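You operate a simulated robot arm through the tools that you are given. There is no shell and no other tool.

You run a simulated robot arm. Do the job below in one go: nothing can be reset, and whatever is moved stays where it is left.

TASK
Pump 20 litres of blue from the tote to the drums.
Fine: open the line, set the dial and prime till the pot window is full, two strokes over at most, before the start; end with the pump off and the board's valves shut; leave the tote side as it is.

Only the result counts: the job must be done as asked and must still hold three seconds after the hand-in. Knocking over, shifting, dropping, spilling or breaking anything else fails it.

THE ROBOT
A 6-joint arm with a three-finger gripper, fixed in place. Base frame: the origin is at the foot of the arm, x ahead of it, y to its left, z up. Units: mm, degrees, N and s.
Its first joint turns from -166.0 to 166.0 degrees. Payload 4.89 kg.
The TCP is the grasp point between the finger pads, 30 mm short of the fingertips. In the tool frame z runs along the fingers and y along their closing line. Largest opening 164 mm; the body of the gripper starts 125 mm behind the TCP.
Orientation is told as [roll, pitch, yaw] about the base's x, y, z axes, in that order, counted from this pose: with the fingers straight down and closing along the base's y, the tool's x points along the base's -x, its y along +y and its z along -z.

THE INTERFACE
- The arm moves only by the tool arm_command. Its argument "targets" is a list of rows, each a list of 7 numbers: the turn, a rotation vector about the tool's x, y, z in degrees, then the shift along the tool's x, y, z in mm, then the finger opening in mm, from 0 to 164. In form: [[wx, wy, wz, dx, dy, dz, grip], ...]. A call has 1 to 20 rows; each row shifts and turns the commanded pose from where the row before left it, along the tool's axes as they then stand. A row lasts 0.2 s, in which the tool goes at most 50 mm and 8.6 degrees; a call with a longer step from one row to the next is refused whole, and so is a gripper value outside its range. A pose out of reach is approached as far as the arm can. The call stops where the force on the tool passes 40 N (or 10 N more than at its start, if that is more) or the arm is blocked; 0.2 s more then pass. Each finger travels about 108 mm/s and halts on what it meets, pressing with about 26 N; the grip force reading is that of the motor and also rises with nothing between the fingers. The clock runs only during rows and for 0.2 s after the last one: add rows that do not move to give the fingers time. The reply holds the time, the measured pose of the TCP, the force on the tool along the base axes, the opening and the grip force, in the units named above and with some noise, with the torque about the TCP (base axes, N m) and any sound that the robot's microphone picked up.
- Cameras (640 x 400 px; columns grow to the right, rows downward): "scene" is fixed at [220.9, 499.8, 1825.2]; the picture's right is [-0.50, -0.87, 0.00], its down [-0.51, 0.29, -0.81] and it looks along [0.71, -0.40, -0.58] (base axes); focal length 316 px, centre (320, 200). "wrist" rides on the gripper at [76, -2, -152] in the tool frame; the picture's right is [0.02, 1.00, 0.00], its down [-0.88, 0.02, -0.47] and it looks along [-0.47, 0.01, 0.88] (tool axes); focal length 247 px, centre (320, 200). There is no depth. A picture from a camera that has moved, and an enlarged one, comes with that camera's place and axes in the base frame and with its lens.
- capture(camera): a new picture of that camera. It takes no simulated time.
- lift_body(by): slides the trunk up (or, below 0, down) by that many mm; the arm rides with it, the base frame stays. It gives what a move gives, with no picture.
- zoom(camera, box): a new picture of the part [left, top, right, bottom] of that camera's present view, enlarged. It takes no simulated time.
- sign_off(): hands the job in; it is judged then, once.

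Nothing tells you positions but the pictures and the camera data. Unless the task says otherwise, let go and move clear before handing in.

The tools are called after "Request:" by a JSON object that holds its "op" and its "data". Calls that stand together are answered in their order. arm_command: Moves the arm, as the interface text tells. Its arguments: {"type":"object","properties":{"targets":{"type":"array","items":{"type":"array","items":{"type":"number"}}}},"required":["targets"]} The other tools are called the same way: lift_body (by) slides the trunk up or down; capture (camera) takes a picture; zoom (camera, box) takes an enlarged picture of a part of a camera's view; sign_off () hands the job in.

At the start:

```text
clock: 0.0
tcp_pos: [464.9, 226.8, 1607.9]
orientation: [0.1, 0.0, 0.1]
force: [0.0, 0.4, -0.1]
ft_torque: [-0.04, -0.01, -0.04]
gripper_width: 163.8
gripper_force: 0.0
trunk travel left (down, up): [-250.0, 140.0]
```

scene: 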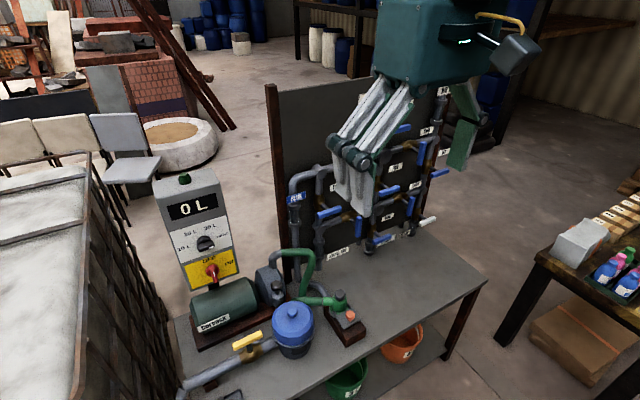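
wrist: 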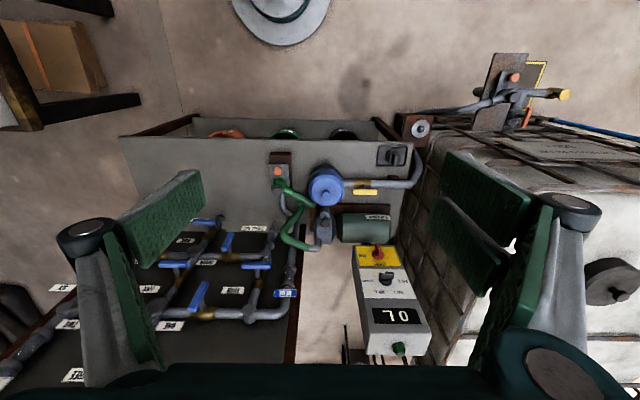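

I see a bench with a pump, a control box with a dial, a blue strainer pot, and a valve board behind them; the arm hangs above. First I'll zoom in to read labels and work out the geometry.

Request:
{"op": "zoom", "data": {"camera": "scene", "box": [140, 160, 300, 260]}}

Request:
{"op": "zoom", "data": {"camera": "scene", "box": [160, 240, 400, 400]}}

Request:
{"op": "zoom", "data": {"camera": "scene", "box": [270, 80, 470, 280]}}

Request:
{"op": "zoom", "data": {"camera": "wrist", "box": [0, 200, 320, 400]}}

Request:
{"op": "zoom", "data": {"camera": "wrist", "box": [240, 120, 480, 270]}}

Request:
{"op": "zoom", "data": {"camera": "wrist", "box": [380, 40, 640, 200]}}

Request:
{"op": "zoom", "data": {"camera": "wrist", "box": [320, 220, 480, 360]}}

```text
4.00 times, centred on (220, 210) of scene
camera zoom: at [220.9, 499.8, 1825.2], right [-0.5, -0.87, 0.0], down [-0.51, 0.29, -0.81], along [0.71, -0.4, -0.58], focal length 1266 px, centre (720, 160)
```

zoom: 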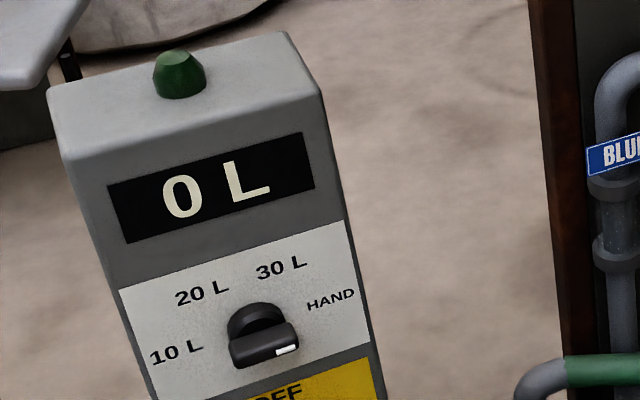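

```text
2.50 times, centred on (280, 320) of scene
camera zoom: at [220.9, 499.8, 1825.2], right [-0.5, -0.87, 0.0], down [-0.51, 0.29, -0.81], along [0.71, -0.4, -0.58], focal length 791 px, centre (420, -100)
```

zoom: 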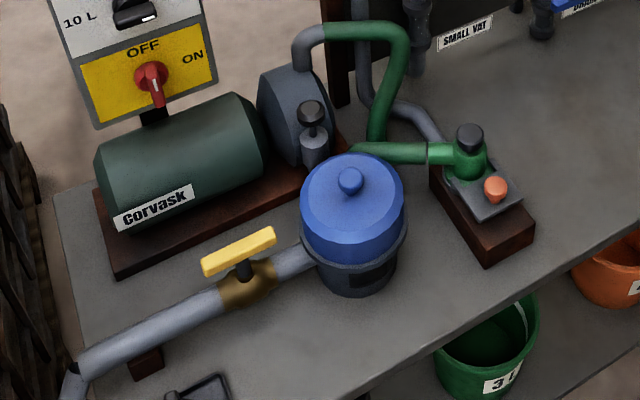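

```text
2.00 times, centred on (370, 180) of scene
camera zoom: at [220.9, 499.8, 1825.2], right [-0.5, -0.87, 0.0], down [-0.51, 0.29, -0.81], along [0.71, -0.4, -0.58], focal length 633 px, centre (220, 240)
```

zoom: 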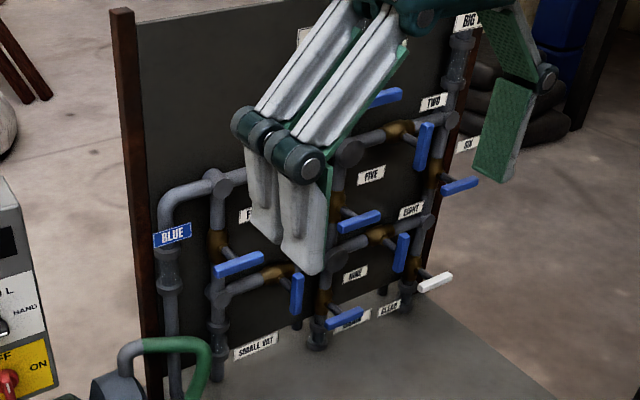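

```text
2.00 times, centred on (160, 300) of wrist
camera zoom: at [389.4, 225.6, 1759.6], right [-0.02, 1.0, 0.0], down [0.88, 0.02, 0.47], along [0.47, 0.01, -0.88], focal length 494 px, centre (640, 0)
```

zoom: 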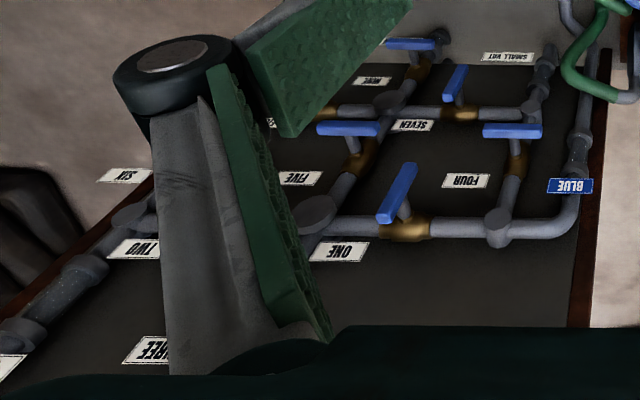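

```text
2.67 times, centred on (360, 195) of wrist
camera zoom: at [389.4, 225.6, 1759.6], right [-0.02, 1.0, 0.0], down [0.88, 0.02, 0.47], along [0.47, 0.01, -0.88], focal length 659 px, centre (213, 213)
```

zoom: 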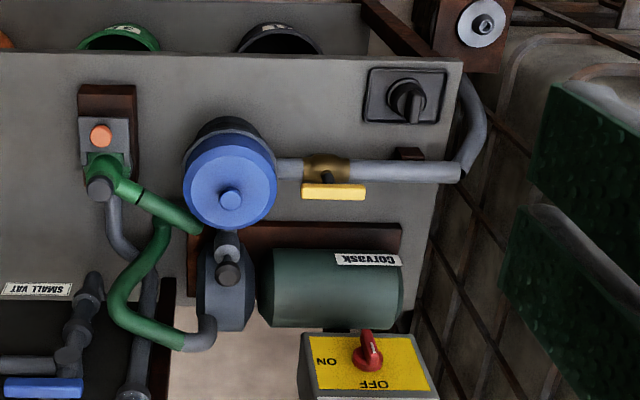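

```text
2.46 times, centred on (510, 120) of wrist
camera zoom: at [389.4, 225.6, 1759.6], right [-0.02, 1.0, 0.0], down [0.88, 0.02, 0.47], along [0.47, 0.01, -0.88], focal length 608 px, centre (-148, 397)
```

zoom: 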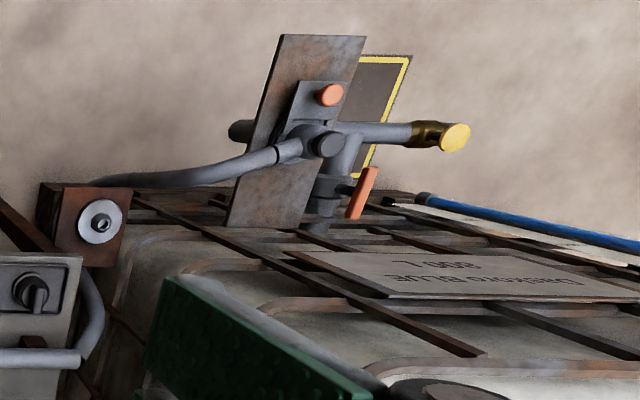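

```text
2.86 times, centred on (400, 290) of wrist
camera zoom: at [389.4, 225.6, 1759.6], right [-0.02, 1.0, 0.0], down [0.88, 0.02, 0.47], along [0.47, 0.01, -0.88], focal length 706 px, centre (91, -57)
```

zoom: 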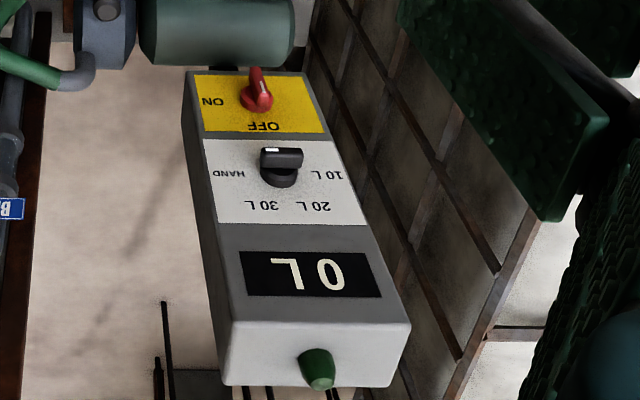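

The board stands at about x=1070, facing the arm. The bench starts at x≈665, with the pot at about (844, 261) and the tote to the left (+y). I'll back the arm up and tilt it to see the board face and its labels.

Request:
{"op": "arm_command", "data": {"targets": [[0, 0, 0, 7.5, -38, 26, 164], [0, 0, 0, 7.5, -38, 26, 164], [0, 0, 0, 7.5, -38, 26, 164], [0, 0, 0, 7.5, -38, 26, 164], [0, 0, 0, 7.5, -38, 26, 164], [0, 0, 0, 7.5, -38, 26, 164], [0, -8, 0, 0, 0, 0, 164], [0, -8, 0, 0, 0, 0, 164], [0, -8, 0, 0, 0, 0, 164], [0, -8, 0, 0, 0, 0, 164], [0, -8, 0, 0, 0, 0, 164]]}}

Request:
{"op": "capture", "data": {"camera": "wrist"}}

Request:
{"op": "capture", "data": {"camera": "scene"}}

```text
clock: 2.4
tcp_pos: [421.5, -1.6, 1452.2]
orientation: [0.0, -40.1, 0.1]
force: [3.1, -0.8, -1.1]
ft_torque: [0.0, 0.22, 0.01]
gripper_width: 163.9
gripper_force: 0.0
trunk travel left (down, up): [-250.0, 140.0]
```

```text
taken
camera wrist: at [265.5, -2.6, 1518.8], right [-0.02, 1.0, -0.01], down [0.37, 0.02, 0.93], along [0.93, 0.01, -0.37], focal length 247 px, centre (320, 200)
```

wrist: 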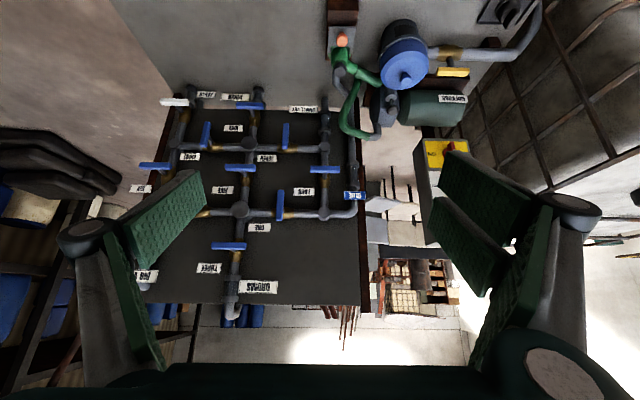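

```text
taken
```

scene: 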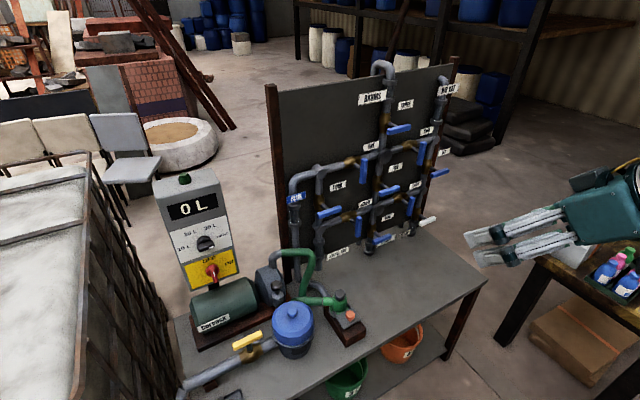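

Request:
{"op": "zoom", "data": {"camera": "scene", "box": [270, 50, 470, 175]}}

Request:
{"op": "zoom", "data": {"camera": "scene", "box": [270, 145, 470, 270]}}

Request:
{"op": "zoom", "data": {"camera": "wrist", "box": [130, 70, 370, 220]}}

Request:
{"op": "zoom", "data": {"camera": "wrist", "box": [130, 180, 370, 330]}}

Request:
{"op": "zoom", "data": {"camera": "wrist", "box": [310, 0, 550, 150]}}

```text
3.20 times, centred on (370, 112) of scene
camera zoom: at [220.9, 499.8, 1825.2], right [-0.5, -0.87, 0.0], down [-0.51, 0.29, -0.81], along [0.71, -0.4, -0.58], focal length 1012 px, centre (160, 480)
```

zoom: 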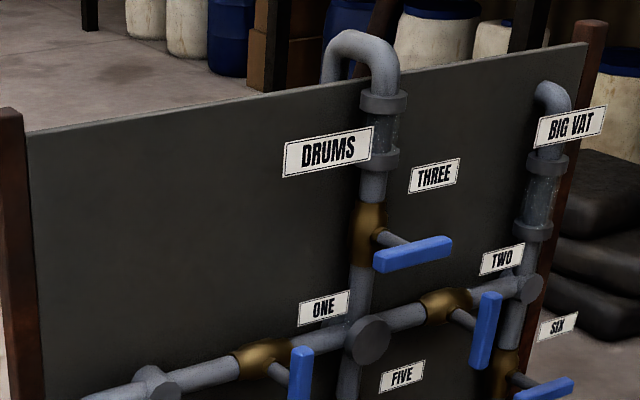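

```text
3.20 times, centred on (370, 208) of scene
camera zoom: at [220.9, 499.8, 1825.2], right [-0.5, -0.87, 0.0], down [-0.51, 0.29, -0.81], along [0.71, -0.4, -0.58], focal length 1012 px, centre (160, 176)
```

zoom: 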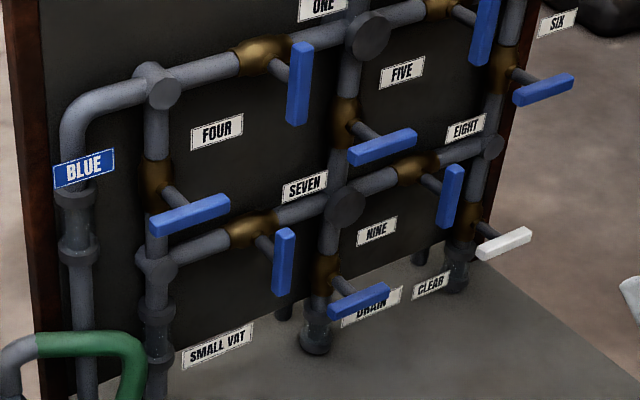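

```text
2.67 times, centred on (250, 145) of wrist
camera zoom: at [265.5, -2.6, 1518.8], right [-0.02, 1.0, -0.01], down [0.37, 0.02, 0.93], along [0.93, 0.01, -0.37], focal length 659 px, centre (507, 347)
```

zoom: 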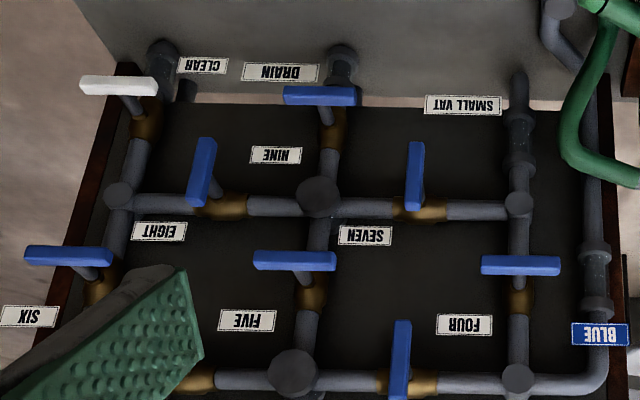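

```text
2.67 times, centred on (250, 255) of wrist
camera zoom: at [265.5, -2.6, 1518.8], right [-0.02, 1.0, -0.01], down [0.37, 0.02, 0.93], along [0.93, 0.01, -0.37], focal length 659 px, centre (507, 53)
```

zoom: 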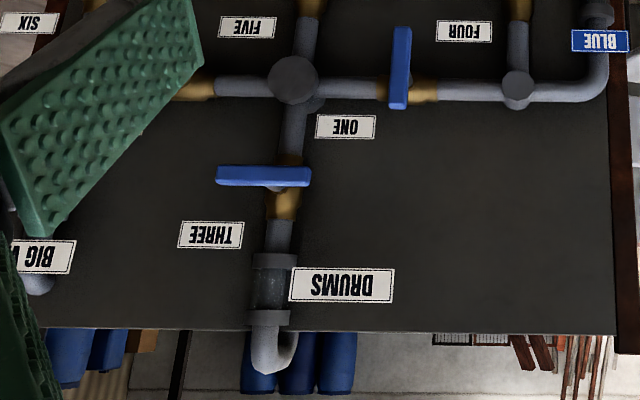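

```text
2.67 times, centred on (430, 75) of wrist
camera zoom: at [265.5, -2.6, 1518.8], right [-0.02, 1.0, -0.01], down [0.37, 0.02, 0.93], along [0.93, 0.01, -0.37], focal length 659 px, centre (27, 533)
```

zoom: 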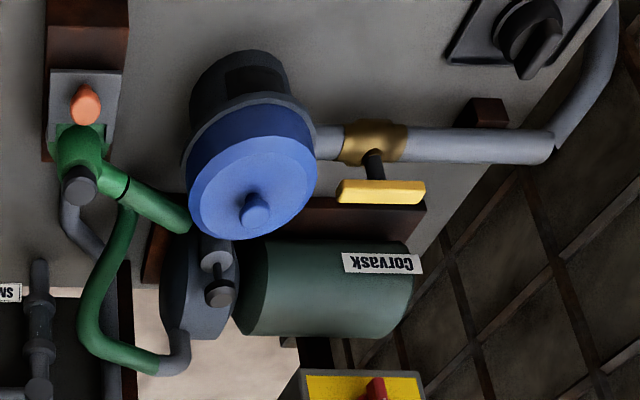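

All nine board valves look shut (each handle lies across its pipe). The route is BLUE → ONE → THREE → DRUMS. Next I'll look closer at the pump, the pot, the priming device, the control box and the tote-side fittings.

Request:
{"op": "arm_command", "data": {"targets": [[0, 0, 0, 24.9, 31.3, 19.9, 164], [0, 0, 0, 24.9, 31.3, 19.9, 164], [0, 0, 0, 24.9, 31.3, 19.9, 164], [0, 0, 0, 24.9, 31.3, 19.9, 164], [0, 0, 0, 24.9, 31.3, 19.9, 164], [0, 0, 0, 24.9, 31.3, 19.9, 164], [0, 0, 0, 24.9, 31.3, 19.9, 164], [0, 0, 0, 24.9, 31.3, 19.9, 164], [0, 8, 0, 0, 0, 0, 164]]}}

Request:
{"op": "capture", "data": {"camera": "wrist"}}

```text
clock: 4.4
tcp_pos: [369.9, 250.0, 1200.4]
orientation: [0.0, -31.9, 0.0]
force: [0.8, 0.6, -0.2]
ft_torque: [-0.1, 0.11, -0.09]
gripper_width: 164.0
gripper_force: 0.0
trunk travel left (down, up): [-250.0, 140.0]
```

```text
taken
camera wrist: at [224.6, 249.4, 1289.8], right [-0.02, 1.0, -0.01], down [0.5, 0.02, 0.87], along [0.87, 0.01, -0.5], focal length 247 px, centre (320, 200)
```

wrist: 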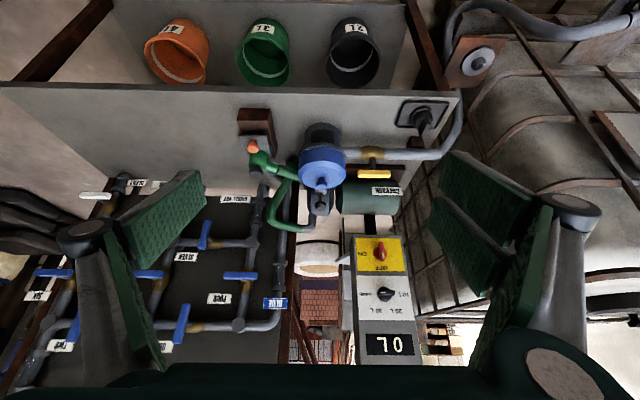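

Request:
{"op": "zoom", "data": {"camera": "wrist", "box": [220, 90, 380, 190]}}

Request:
{"op": "zoom", "data": {"camera": "wrist", "box": [350, 20, 510, 120]}}

Request:
{"op": "zoom", "data": {"camera": "wrist", "box": [260, 170, 420, 270]}}

Request:
{"op": "zoom", "data": {"camera": "wrist", "box": [320, 230, 430, 360]}}

Request:
{"op": "zoom", "data": {"camera": "scene", "box": [300, 270, 400, 360]}}

Request:
{"op": "zoom", "data": {"camera": "scene", "box": [160, 330, 280, 400]}}

```text
4.00 times, centred on (300, 140) of wrist
camera zoom: at [224.6, 249.4, 1289.8], right [-0.02, 1.0, -0.01], down [0.5, 0.02, 0.87], along [0.87, 0.01, -0.5], focal length 988 px, centre (400, 440)
```

zoom: 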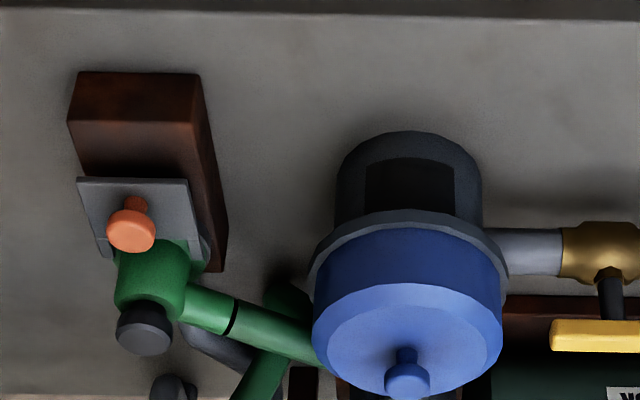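

```text
4.00 times, centred on (430, 70) of wrist
camera zoom: at [224.6, 249.4, 1289.8], right [-0.02, 1.0, -0.01], down [0.5, 0.02, 0.87], along [0.87, 0.01, -0.5], focal length 988 px, centre (-120, 720)
```

zoom: 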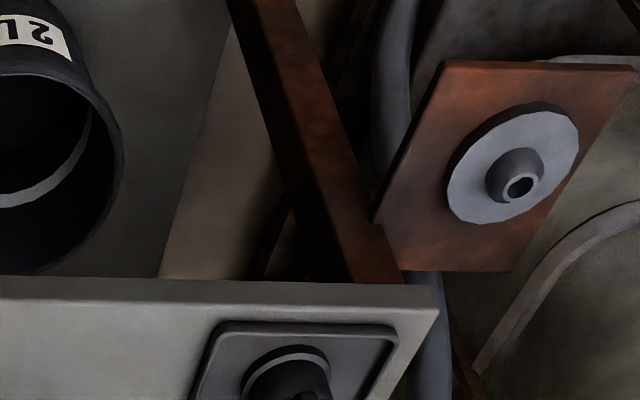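

```text
4.00 times, centred on (340, 220) of wrist
camera zoom: at [224.6, 249.4, 1289.8], right [-0.02, 1.0, -0.01], down [0.5, 0.02, 0.87], along [0.87, 0.01, -0.5], focal length 988 px, centre (240, 120)
```

zoom: 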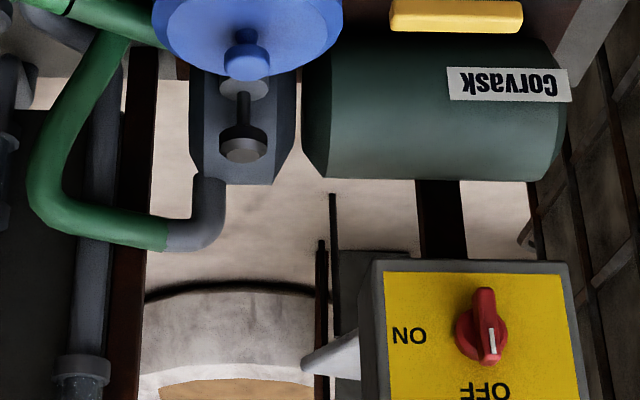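

```text
3.08 times, centred on (375, 295) of wrist
camera zoom: at [224.6, 249.4, 1289.8], right [-0.02, 1.0, -0.01], down [0.5, 0.02, 0.87], along [0.87, 0.01, -0.5], focal length 760 px, centre (151, -92)
```

zoom: 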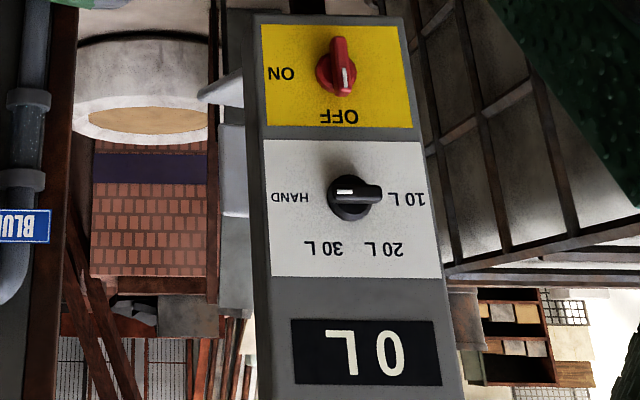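

```text
4.44 times, centred on (350, 315) of scene
camera zoom: at [220.9, 499.8, 1825.2], right [-0.5, -0.87, 0.0], down [-0.51, 0.29, -0.81], along [0.71, -0.4, -0.58], focal length 1406 px, centre (187, -311)
```

zoom: 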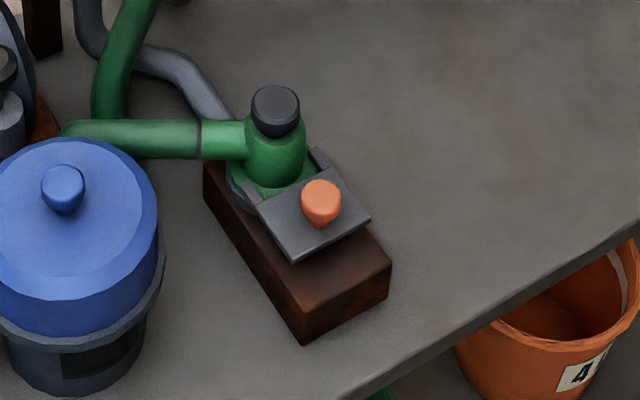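

```text
5.33 times, centred on (220, 365) of scene
camera zoom: at [220.9, 499.8, 1825.2], right [-0.5, -0.87, 0.0], down [-0.51, 0.29, -0.81], along [0.71, -0.4, -0.58], focal length 1687 px, centre (853, -680)
```

zoom: 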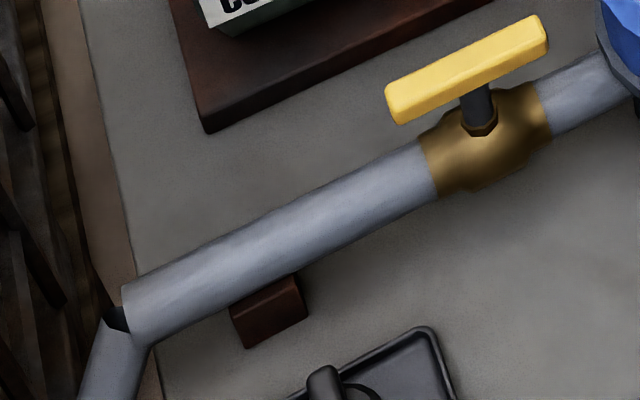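

The dial points to HAND, the red switch is at OFF and the meter reads 0 L. There are two possible primers: the black-capped plunger on the pump head at about (982, 261, 884), and the green device with the orange knob at about (779, 56, 798). I'll move the camera closer to tell them apart.

Request:
{"op": "arm_command", "data": {"targets": [[0, 0, 0, -33.2, -16, 30, 164], [0, 0, 0, -33.2, -16, 30, 164], [0, 0, 0, -33.2, -16, 30, 164], [0, 0, 0, -33.2, -16, 30, 164], [0, 0, 0, -33.2, -16, 30, 164]]}}

Request:
{"op": "capture", "data": {"camera": "wrist"}}

Request:
{"op": "zoom", "data": {"camera": "wrist", "box": [220, 40, 420, 165]}}

Request:
{"op": "zoom", "data": {"camera": "wrist", "box": [220, 130, 420, 255]}}

Request:
{"op": "zoom", "data": {"camera": "wrist", "box": [400, 0, 560, 100]}}

```text
clock: 5.6
tcp_pos: [591.9, 168.7, 1162.4]
orientation: [0.0, -32.1, 0.0]
force: [-0.5, 0.4, -0.3]
ft_torque: [0.03, -0.21, 0.04]
gripper_width: 164.0
gripper_force: 0.1
trunk travel left (down, up): [-250.0, 140.0]
```

```text
taken
camera wrist: at [445.1, 166.7, 1250.8], right [-0.02, 1.0, -0.01], down [0.5, 0.02, 0.87], along [0.87, 0.01, -0.5], focal length 247 px, centre (320, 200)
```

wrist: 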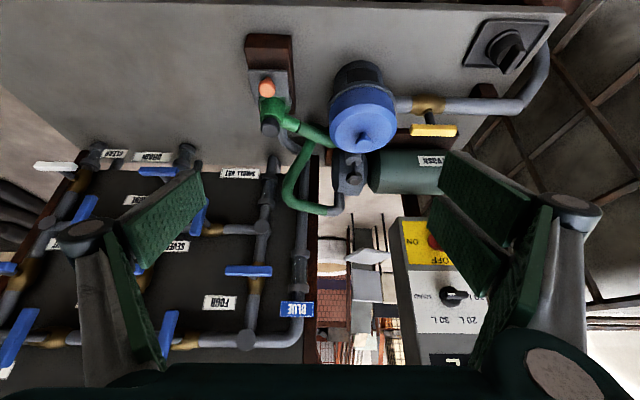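

```text
3.20 times, centred on (320, 102) of wrist
camera zoom: at [445.1, 166.7, 1250.8], right [-0.02, 1.0, -0.01], down [0.5, 0.02, 0.87], along [0.87, 0.01, -0.5], focal length 790 px, centre (320, 512)
```

zoom: 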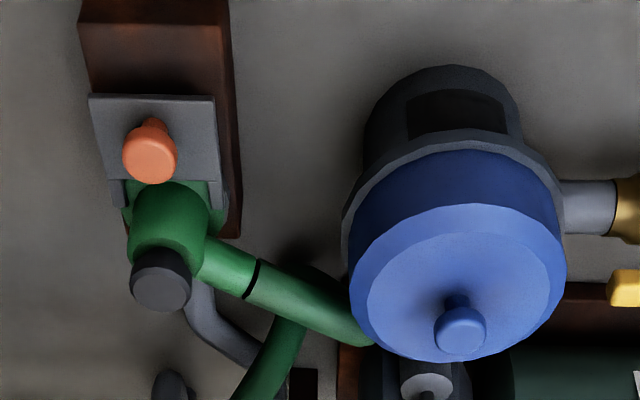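

```text
3.20 times, centred on (320, 192) of wrist
camera zoom: at [445.1, 166.7, 1250.8], right [-0.02, 1.0, -0.01], down [0.5, 0.02, 0.87], along [0.87, 0.01, -0.5], focal length 790 px, centre (320, 224)
```

zoom: 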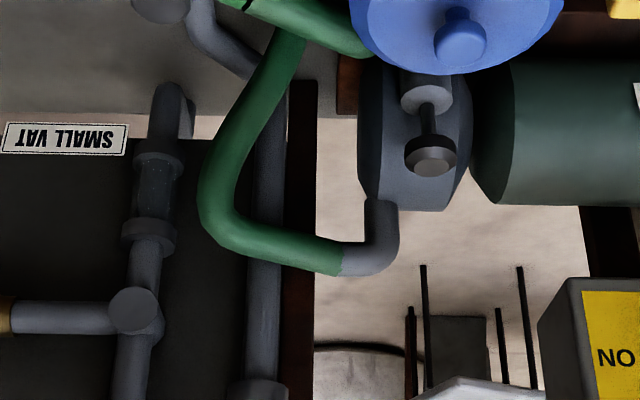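

```text
4.00 times, centred on (480, 50) of wrist
camera zoom: at [445.1, 166.7, 1250.8], right [-0.02, 1.0, -0.01], down [0.5, 0.02, 0.87], along [0.87, 0.01, -0.5], focal length 988 px, centre (-320, 800)
```

zoom: 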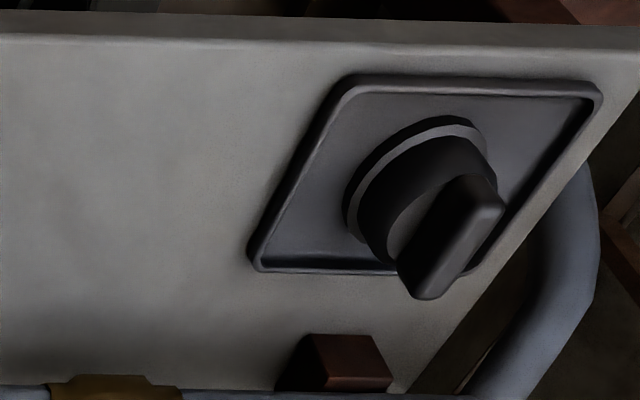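

The black-capped rod on the pump head looks like a hand plunger, and the green unit with the orange knob is unclear. I'll bring the camera nearer to it and to the pot window.

Request:
{"op": "arm_command", "data": {"targets": [[0, 0, 0, 4.4, -15.6, 37.9, 164], [0, 0, 0, 4.4, -15.6, 37.9, 164], [0, 0, 0, 4.4, -15.6, 37.9, 164], [0, 0, 0, 4.4, -15.6, 37.9, 164], [0, 0, 0, 4.4, -15.6, 37.9, 164], [0, 0, 0, 4.4, -15.6, 37.9, 164]]}}

Request:
{"op": "capture", "data": {"camera": "wrist"}}

Request:
{"op": "zoom", "data": {"camera": "wrist", "box": [200, 0, 440, 150]}}

Request:
{"op": "zoom", "data": {"camera": "wrist", "box": [330, 0, 490, 100]}}

Request:
{"op": "zoom", "data": {"camera": "scene", "box": [230, 250, 350, 325]}}

```text
clock: 7.0
tcp_pos: [686.5, 76.4, 955.1]
orientation: [0.0, -32.1, 0.0]
force: [-1.6, 0.8, 0.4]
ft_torque: [-0.03, -0.18, 0.0]
gripper_width: 164.2
gripper_force: 0.2
trunk travel left (down, up): [-250.0, 140.0]
```

```text
taken
camera wrist: at [542.1, 74.4, 1043.4], right [-0.02, 1.0, -0.01], down [0.5, 0.02, 0.87], along [0.87, 0.01, -0.5], focal length 247 px, centre (320, 200)
```

wrist: 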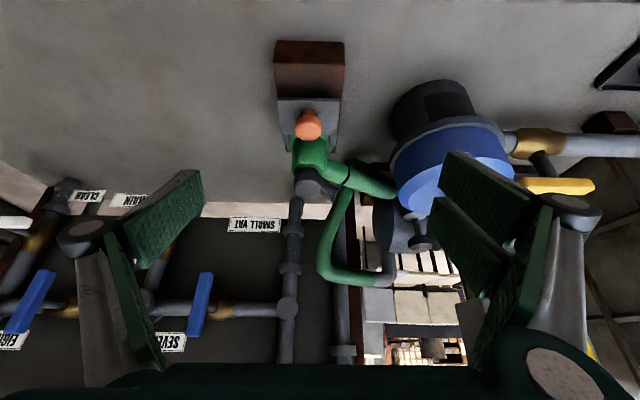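

```text
2.67 times, centred on (320, 75) of wrist
camera zoom: at [542.1, 74.4, 1043.4], right [-0.02, 1.0, -0.01], down [0.5, 0.02, 0.87], along [0.87, 0.01, -0.5], focal length 659 px, centre (320, 533)
```

zoom: 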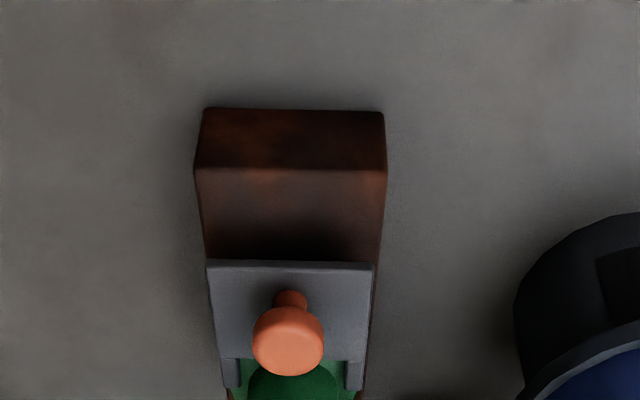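

```text
4.00 times, centred on (410, 50) of wrist
camera zoom: at [542.1, 74.4, 1043.4], right [-0.02, 1.0, -0.01], down [0.5, 0.02, 0.87], along [0.87, 0.01, -0.5], focal length 988 px, centre (-40, 800)
```

zoom: 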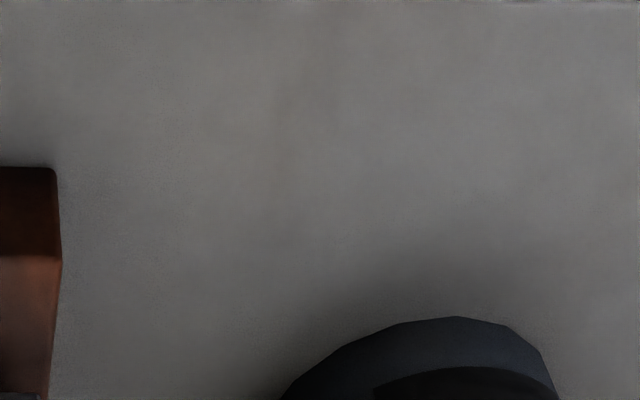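

```text
5.33 times, centred on (290, 288) of scene
camera zoom: at [220.9, 499.8, 1825.2], right [-0.5, -0.87, 0.0], down [-0.51, 0.29, -0.81], along [0.71, -0.4, -0.58], focal length 1687 px, centre (480, -267)
```

zoom: 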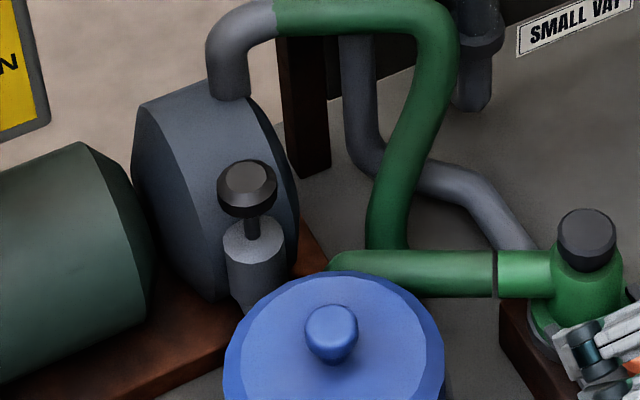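

The green unit seems to be a coupling in the discharge line, and the plunger on the pump head looks like the primer. Before acting, I'll compare it with the similar unit on the tote side from above.

Request:
{"op": "arm_command", "data": {"targets": [[0, 0, 0, -16.7, 0, -40.1, 164], [0, 0, 0, -16.7, 0, -40.1, 164], [0, 0, 0, -16.7, 0, -40.1, 164], [0, 0, 0, -16.7, 0, -40.1, 164], [0, 0, 0, -16.7, 0, -40.1, 164], [0, 0, 0, -16.7, 0, -40.1, 164], [0, 0, 0, -16.7, 0, -40.1, 164], [0, 0, 0, 23.4, 32, -25.9, 164], [0, 0, 0, 23.4, 32, -25.9, 164], [0, 0, 0, 23.4, 32, -25.9, 164], [0, 0, 0, 23.4, 32, -25.9, 164], [0, 0, 0, 23.4, 32, -25.9, 164], [0, 0, 0, 23.4, 32, -25.9, 164], [0, 0, 0, 23.4, 32, -25.9, 164], [0, 0, 0, 23.4, 32, -25.9, 164], [0, 0, 0, 23.4, 32, -25.9, 164], [0, 0, 0, 23.4, 32, -25.9, 164], [0, 8, 0, 0, 0, 0, 164], [0, 8, 0, 0, 0, 0, 164], [0, 8, 0, 0, 0, 0, 164]]}}

Request:
{"op": "capture", "data": {"camera": "wrist"}}

Request:
{"op": "zoom", "data": {"camera": "wrist", "box": [400, 0, 640, 150]}}

```text
clock: 11.2
tcp_pos: [302.6, 393.8, 1352.4]
orientation: [0.0, -7.9, 0.0]
force: [-1.1, -0.9, 0.8]
ft_torque: [0.17, -0.11, 0.03]
gripper_width: 163.9
gripper_force: 0.1
trunk travel left (down, up): [-250.0, 140.0]
```

```text
taken
camera wrist: at [206.0, 393.0, 1491.6], right [-0.02, 1.0, 0.0], down [0.81, 0.02, 0.59], along [0.59, 0.01, -0.81], focal length 247 px, centre (320, 200)
```

wrist: 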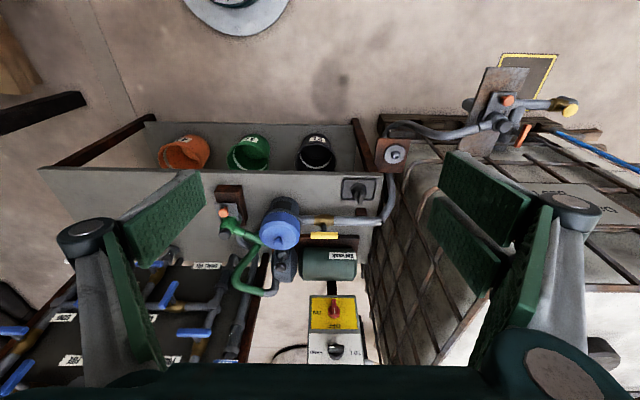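

```text
2.67 times, centred on (520, 75) of wrist
camera zoom: at [206.0, 393.0, 1491.6], right [-0.02, 1.0, 0.0], down [0.81, 0.02, 0.59], along [0.59, 0.01, -0.81], focal length 659 px, centre (-213, 533)
```

zoom: 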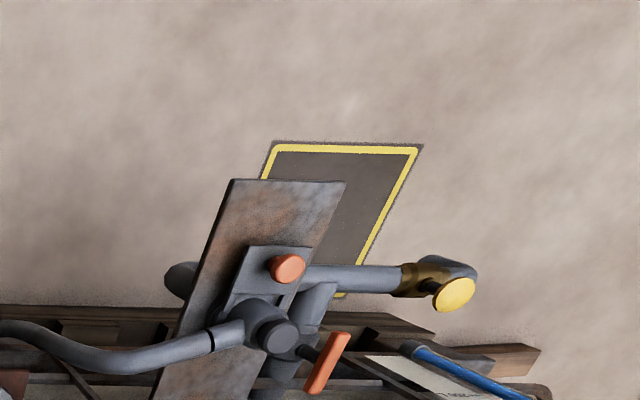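

Request:
{"op": "zoom", "data": {"camera": "wrist", "box": [480, 40, 580, 110]}}

Request:
{"op": "zoom", "data": {"camera": "wrist", "box": [340, 120, 460, 240]}}

Request:
{"op": "zoom", "data": {"camera": "wrist", "box": [190, 170, 370, 310]}}

Request:
{"op": "zoom", "data": {"camera": "wrist", "box": [290, 280, 390, 370]}}

```text
5.71 times, centred on (530, 75) of wrist
camera zoom: at [206.0, 393.0, 1491.6], right [-0.02, 1.0, 0.0], down [0.81, 0.02, 0.59], along [0.59, 0.01, -0.81], focal length 1411 px, centre (-880, 914)
```

zoom: 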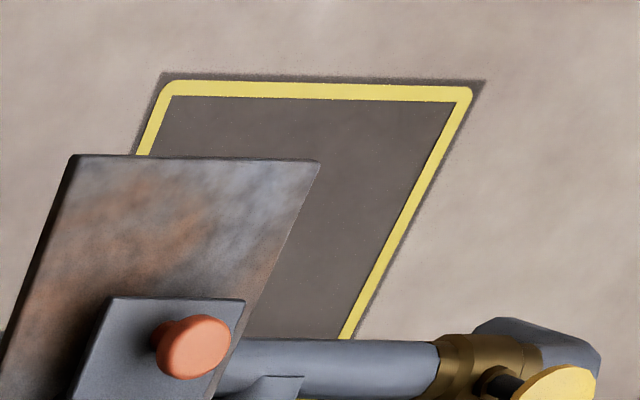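

```text
3.33 times, centred on (400, 180) of wrist
camera zoom: at [206.0, 393.0, 1491.6], right [-0.02, 1.0, 0.0], down [0.81, 0.02, 0.59], along [0.59, 0.01, -0.81], focal length 823 px, centre (53, 267)
```

zoom: 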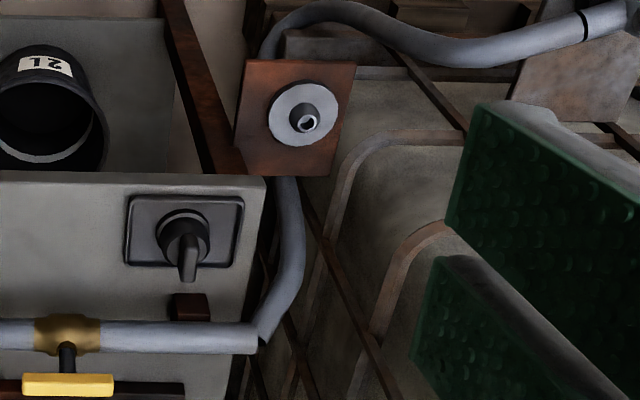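

```text
2.86 times, centred on (280, 240) of wrist
camera zoom: at [206.0, 393.0, 1491.6], right [-0.02, 1.0, 0.0], down [0.81, 0.02, 0.59], along [0.59, 0.01, -0.81], focal length 706 px, centre (434, 86)
```

zoom: 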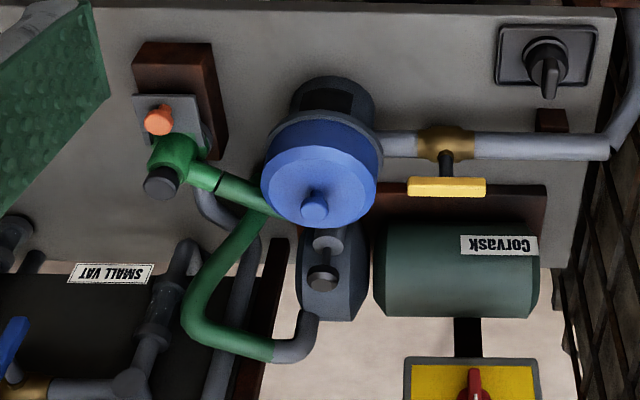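

```text
4.44 times, centred on (340, 325) of wrist
camera zoom: at [206.0, 393.0, 1491.6], right [-0.02, 1.0, 0.0], down [0.81, 0.02, 0.59], along [0.59, 0.01, -0.81], focal length 1098 px, centre (231, -356)
```

zoom: 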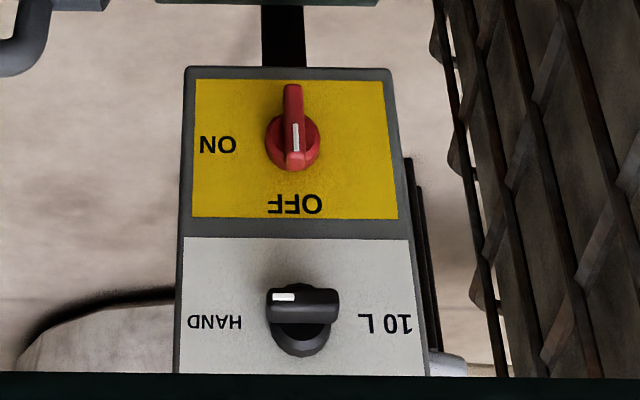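

The orange knobs are latches on hose couplings that are already connected, so I'll leave them alone. I'll start with valve ONE, with its handle at about (1002, -121, 1249), and point the tool forward there.

Request:
{"op": "arm_command", "data": {"targets": [[0, 0, 0, -15.7, -42.9, 6.4, 164], [0, 0, 0, -15.7, -42.9, 6.4, 164], [0, 0, 0, -15.7, -42.9, 6.4, 164], [0, 0, 0, -15.7, -42.9, 6.4, 164], [0, 0, 0, -15.7, -42.9, 6.4, 164], [0, 0, 0, -15.7, -42.9, 6.4, 164], [0, 0, 0, -15.7, -42.9, 6.4, 164], [0, 0, 0, -15.7, -42.9, 6.4, 164], [0, 0, 0, -15.7, -42.9, 6.4, 164], [0, 0, 0, -15.7, -42.9, 6.4, 164], [0, 0, 0, -15.7, -42.9, 6.4, 164], [0, 0, 0, -15.7, -42.9, 6.4, 164], [0, -8.5, 0, 0, 0, 0, 120], [0, -8.5, 0, 0, 0, 0, 120], [0, -8.5, 0, 0, 0, 0, 120], [0, -8.5, 0, 0, 0, 0, 120], [0, -8.5, 0, 0, 0, 0, 120], [0, -8.5, 0, 0, 0, 0, 120], [0, -8.5, 0, 0, 0, 0, 120], [0, -8.5, 0, 0, 0, 0, 120]]}}

Request:
{"op": "arm_command", "data": {"targets": [[0, -7.05, 0, 0, 0, 0, 120], [0, -7.05, 0, 0, 0, 0, 120], [0, 0, 0, 0, 0, 0, 120]]}}

Request:
{"op": "capture", "data": {"camera": "wrist"}}

Request:
{"op": "capture", "data": {"camera": "scene"}}

```text
clock: 15.4
tcp_pos: [500.2, -119.9, 1301.1]
orientation: [0.0, -76.1, 0.1]
force: [-1.0, 0.3, 0.0]
ft_torque: [0.01, -0.02, -0.03]
gripper_width: 120.0
gripper_force: 0.1
trunk travel left (down, up): [-250.0, 140.0]
```

```text
clock: 16.2
tcp_pos: [500.1, -118.8, 1302.2]
orientation: [-170.7, -89.8, 170.7]
force: [0.0, 0.4, 0.3]
ft_torque: [-0.01, -0.08, -0.03]
gripper_width: 120.1
gripper_force: 0.1
trunk travel left (down, up): [-250.0, 140.0]
```

```text
taken
camera wrist: at [348.1, -120.2, 1224.1], right [0.0, 1.0, -0.02], down [-0.48, 0.02, 0.88], along [0.88, 0.01, 0.48], focal length 247 px, centre (320, 200)
```

wrist: 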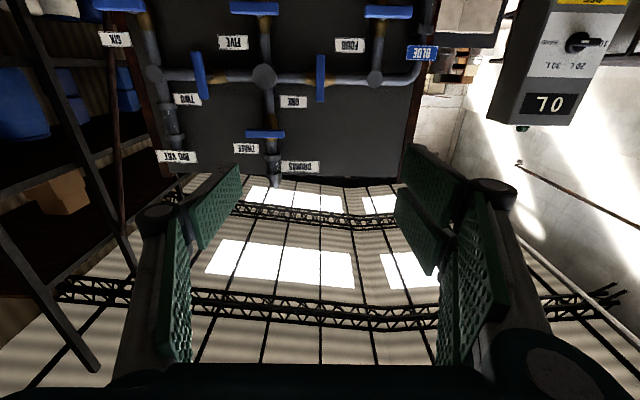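

```text
taken
```

scene: 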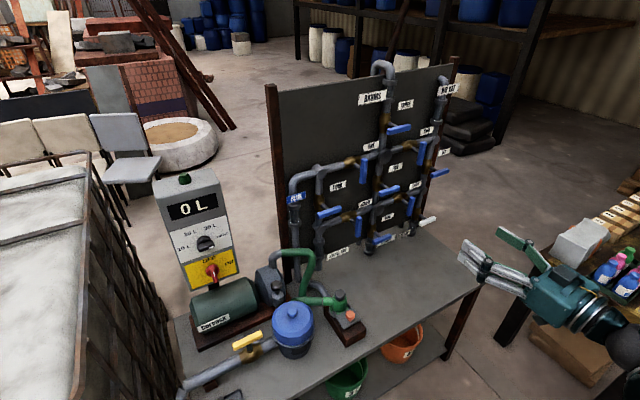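

Both estimates agree with the new view: ONE at (1002, -119, 1250) and THREE at (1003, -264, 1380). I'll advance to a standoff in front of ONE.

Request:
{"op": "arm_command", "data": {"targets": [[0, 0, 0, 6.5, 0, 47.5, 80], [0, 0, 0, 6.5, 0, 47.5, 80], [0, 0, 0, 6.5, 0, 47.5, 80], [0, 0, 0, 6.5, 0, 47.5, 80], [0, 0, 0, 6.5, 0, 47.5, 80], [0, 0, 0, 6.5, 0, 47.5, 80], [0, 0, 0, 6.5, 0, 47.5, 80], [0, 0, 0, 6.5, 0, 47.5, 80], [0, 0, 0, 0, 0, 0, 80]]}}

Request:
{"op": "capture", "data": {"camera": "wrist"}}

Request:
{"op": "zoom", "data": {"camera": "scene", "box": [300, 60, 460, 200]}}

```text
clock: 18.2
tcp_pos: [881.8, -119.3, 1250.4]
orientation: [177.4, -89.9, -177.4]
force: [0.0, 0.2, 0.0]
ft_torque: [0.0, -0.12, 0.03]
gripper_width: 80.0
gripper_force: 0.0
trunk travel left (down, up): [-250.0, 140.0]
```

```text
taken
camera wrist: at [729.4, -120.8, 1173.1], right [0.0, 1.0, -0.02], down [-0.47, 0.02, 0.88], along [0.88, 0.01, 0.47], focal length 247 px, centre (320, 200)
```

wrist: 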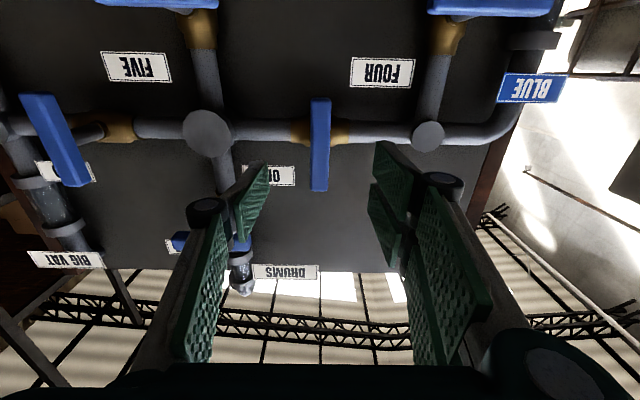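

```text
2.86 times, centred on (380, 130) of scene
camera zoom: at [220.9, 499.8, 1825.2], right [-0.5, -0.87, 0.0], down [-0.51, 0.29, -0.81], along [0.71, -0.4, -0.58], focal length 904 px, centre (149, 400)
```

zoom: 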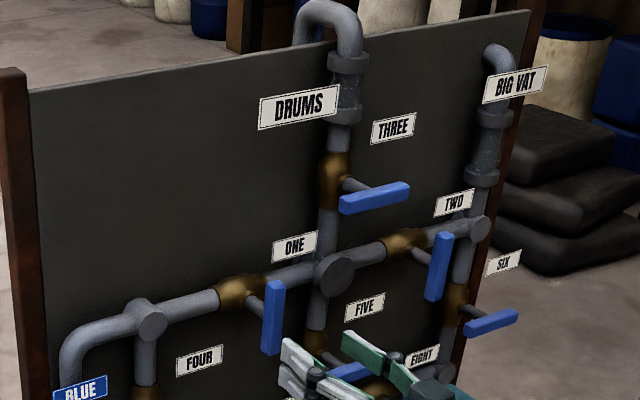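

Valve ONE's handle is centred at about (1005, -119, 1252), roughly 106 mm long and 22 mm wide, standing vertical (shut). I'll move in so the fingertips straddle it, then grip.

Request:
{"op": "arm_command", "data": {"targets": [[0, 0, 0, 0, 0, 36, 80], [0, 0, 0, 0, 0, 36, 80], [0, 0, 0, -1, 0, 36, 80], [0, 0, 0, 0, 0, 0, 80]]}}

Request:
{"op": "capture", "data": {"camera": "wrist"}}

Request:
{"op": "zoom", "data": {"camera": "scene", "box": [310, 110, 430, 200]}}

```text
clock: 19.2
tcp_pos: [989.4, -119.0, 1250.9]
orientation: [178.4, -89.9, -178.4]
force: [0.7, -0.3, 0.6]
ft_torque: [-0.01, -0.1, 0.03]
gripper_width: 80.1
gripper_force: 0.0
trunk travel left (down, up): [-250.0, 140.0]
```

```text
taken
camera wrist: at [837.1, -120.5, 1174.4], right [0.0, 1.0, -0.02], down [-0.47, 0.02, 0.88], along [0.88, 0.01, 0.47], focal length 247 px, centre (320, 200)
```

wrist: 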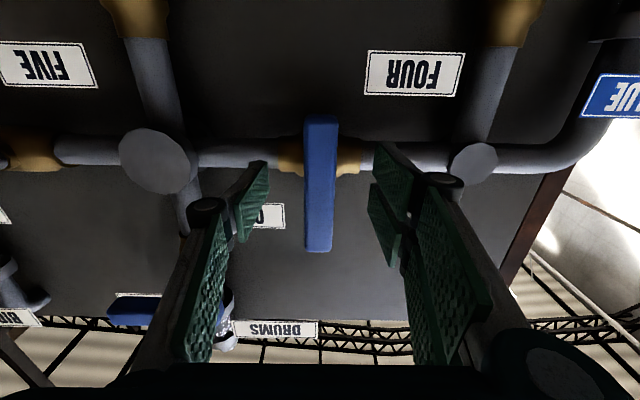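

```text
4.44 times, centred on (370, 155) of scene
camera zoom: at [220.9, 499.8, 1825.2], right [-0.5, -0.87, 0.0], down [-0.51, 0.29, -0.81], along [0.71, -0.4, -0.58], focal length 1406 px, centre (98, 400)
```

zoom: 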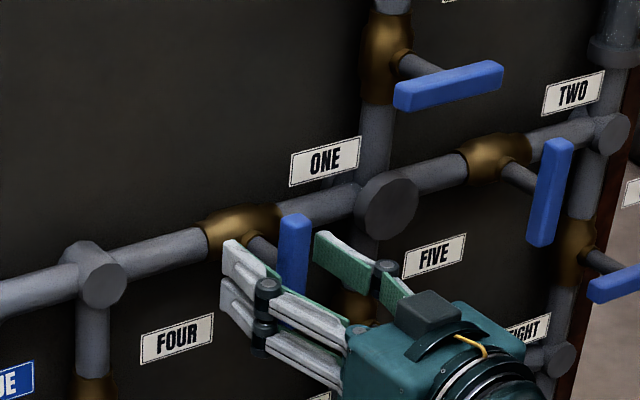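

The fingers straddle handle ONE; closing now.

Request:
{"op": "arm_command", "data": {"targets": [[0, 0, 0, 0, 0, 0, 15], [0, 0, 0, 0, 0, 0, 15], [0, 0, 0, 0, 0, 0, 15], [0, 0, 0, 0, 0, 0, 15]]}}

Request:
{"op": "capture", "data": {"camera": "wrist"}}

```text
clock: 20.2
tcp_pos: [989.4, -120.6, 1251.5]
orientation: [175.7, -89.8, -175.5]
force: [5.1, -3.1, 0.8]
ft_torque: [-0.01, -0.03, -0.03]
gripper_width: 19.8
gripper_force: 44.9
trunk travel left (down, up): [-250.0, 140.0]
```

```text
taken
camera wrist: at [836.4, -120.8, 1174.9], right [0.0, 1.0, -0.02], down [-0.47, 0.02, 0.88], along [0.88, 0.01, 0.47], focal length 247 px, centre (320, 200)
```

wrist: 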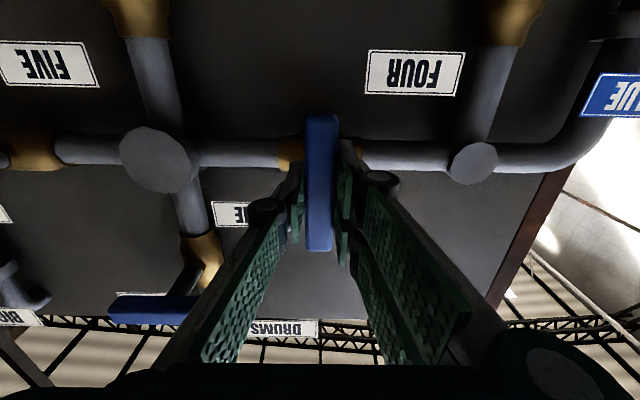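

Gripped. I'll try a small counter-clockwise turn (as seen from the arm) to feel for the opening direction.

Request:
{"op": "arm_command", "data": {"targets": [[0, 0, -4, 0, 0, 0, 12], [0, 0, -4, 0, 0, 0, 12], [0, 0, -4, 0, 0, 0, 12]]}}

Request:
{"op": "capture", "data": {"camera": "wrist"}}

```text
clock: 21.0
tcp_pos: [988.5, -120.4, 1251.1]
orientation: [-90.5, -78.0, 90.5]
force: [7.3, -2.4, 11.8]
ft_torque: [-0.02, -0.05, -0.07]
gripper_width: 20.2
gripper_force: 45.2
trunk travel left (down, up): [-250.0, 140.0]
```

```text
taken
camera wrist: at [836.5, -136.4, 1176.8], right [0.0, 0.97, -0.23], down [-0.47, 0.2, 0.86], along [0.88, 0.11, 0.46], focal length 247 px, centre (320, 200)
```

wrist: 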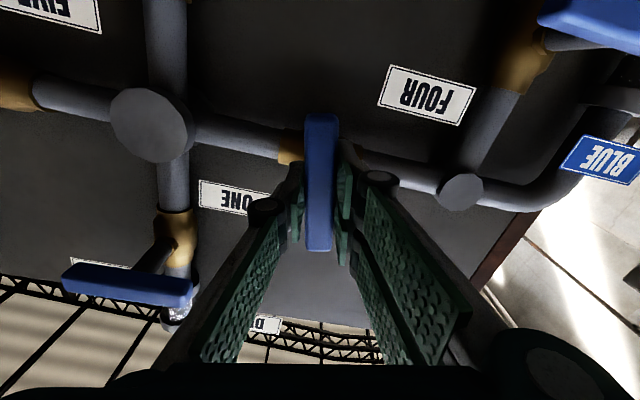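

It turns freely in that direction. Continuing to the quarter turn.

Request:
{"op": "arm_command", "data": {"targets": [[0, 0, -6, 0, 0, 0, 12], [0, 0, -6, 0, 0, 0, 12], [0, 0, -6, 0, 0, 0, 12], [0, 0, -6, 0, 0, 0, 12], [0, 0, -6, 0, 0, 0, 12], [0, 0, -6, 0, 0, 0, 12]]}}

Request:
{"op": "arm_command", "data": {"targets": [[0, 0, -6, 0, 0, 0, 12], [0, 0, -6, 0, 0, 0, 12], [0, 0, -6, 0, 0, 0, 12], [0, 0, -6, 0, 0, 0, 12], [0, 0, -6, 0, 0, 0, 12], [0, 0, -6, 0, 0, 0, 12], [0, 0, -6, 0, 0, 0, 12], [0, 0, 0, 0, 0, 0, 12]]}}

Request:
{"op": "capture", "data": {"camera": "wrist"}}

Request:
{"op": "zoom", "data": {"camera": "scene", "box": [310, 110, 430, 200]}}

```text
clock: 22.4
tcp_pos: [988.2, -119.5, 1249.9]
orientation: [-90.1, -41.9, 90.1]
force: [1.2, 6.6, 5.0]
ft_torque: [-0.01, -0.49, 0.61]
gripper_width: 19.9
gripper_force: 44.8
trunk travel left (down, up): [-250.0, 140.0]
```

```text
clock: 23.7
tcp_pos: [989.9, -118.6, 1250.5]
orientation: [-90.1, -9.9, 90.0]
force: [-2.5, 3.3, -14.0]
ft_torque: [0.0, 0.28, -0.28]
gripper_width: 20.1
gripper_force: 44.6
trunk travel left (down, up): [-250.0, 140.0]
stopped in row 6: the force on the tool passed its limit at 41 N (the readings are from after the stop); the commanded pose is now the measured one
```

```text
taken
camera wrist: at [836.4, -193.5, 1238.6], right [0.0, 0.15, -0.99], down [-0.47, 0.87, 0.13], along [0.88, 0.47, 0.07], focal length 247 px, centre (320, 200)
```

wrist: 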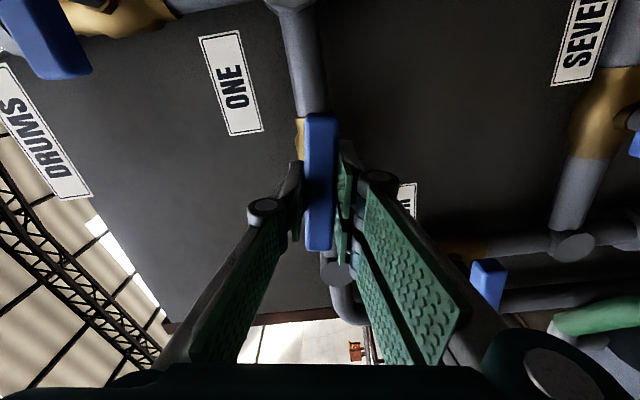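

```text
4.44 times, centred on (370, 155) of scene
camera zoom: at [220.9, 499.8, 1825.2], right [-0.5, -0.87, 0.0], down [-0.51, 0.29, -0.81], along [0.71, -0.4, -0.58], focal length 1406 px, centre (98, 400)
```

zoom: 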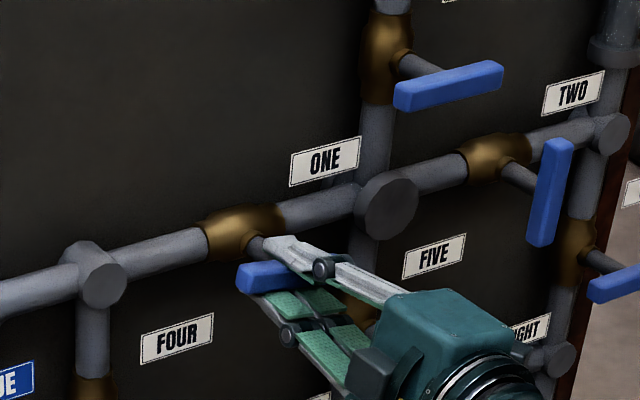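

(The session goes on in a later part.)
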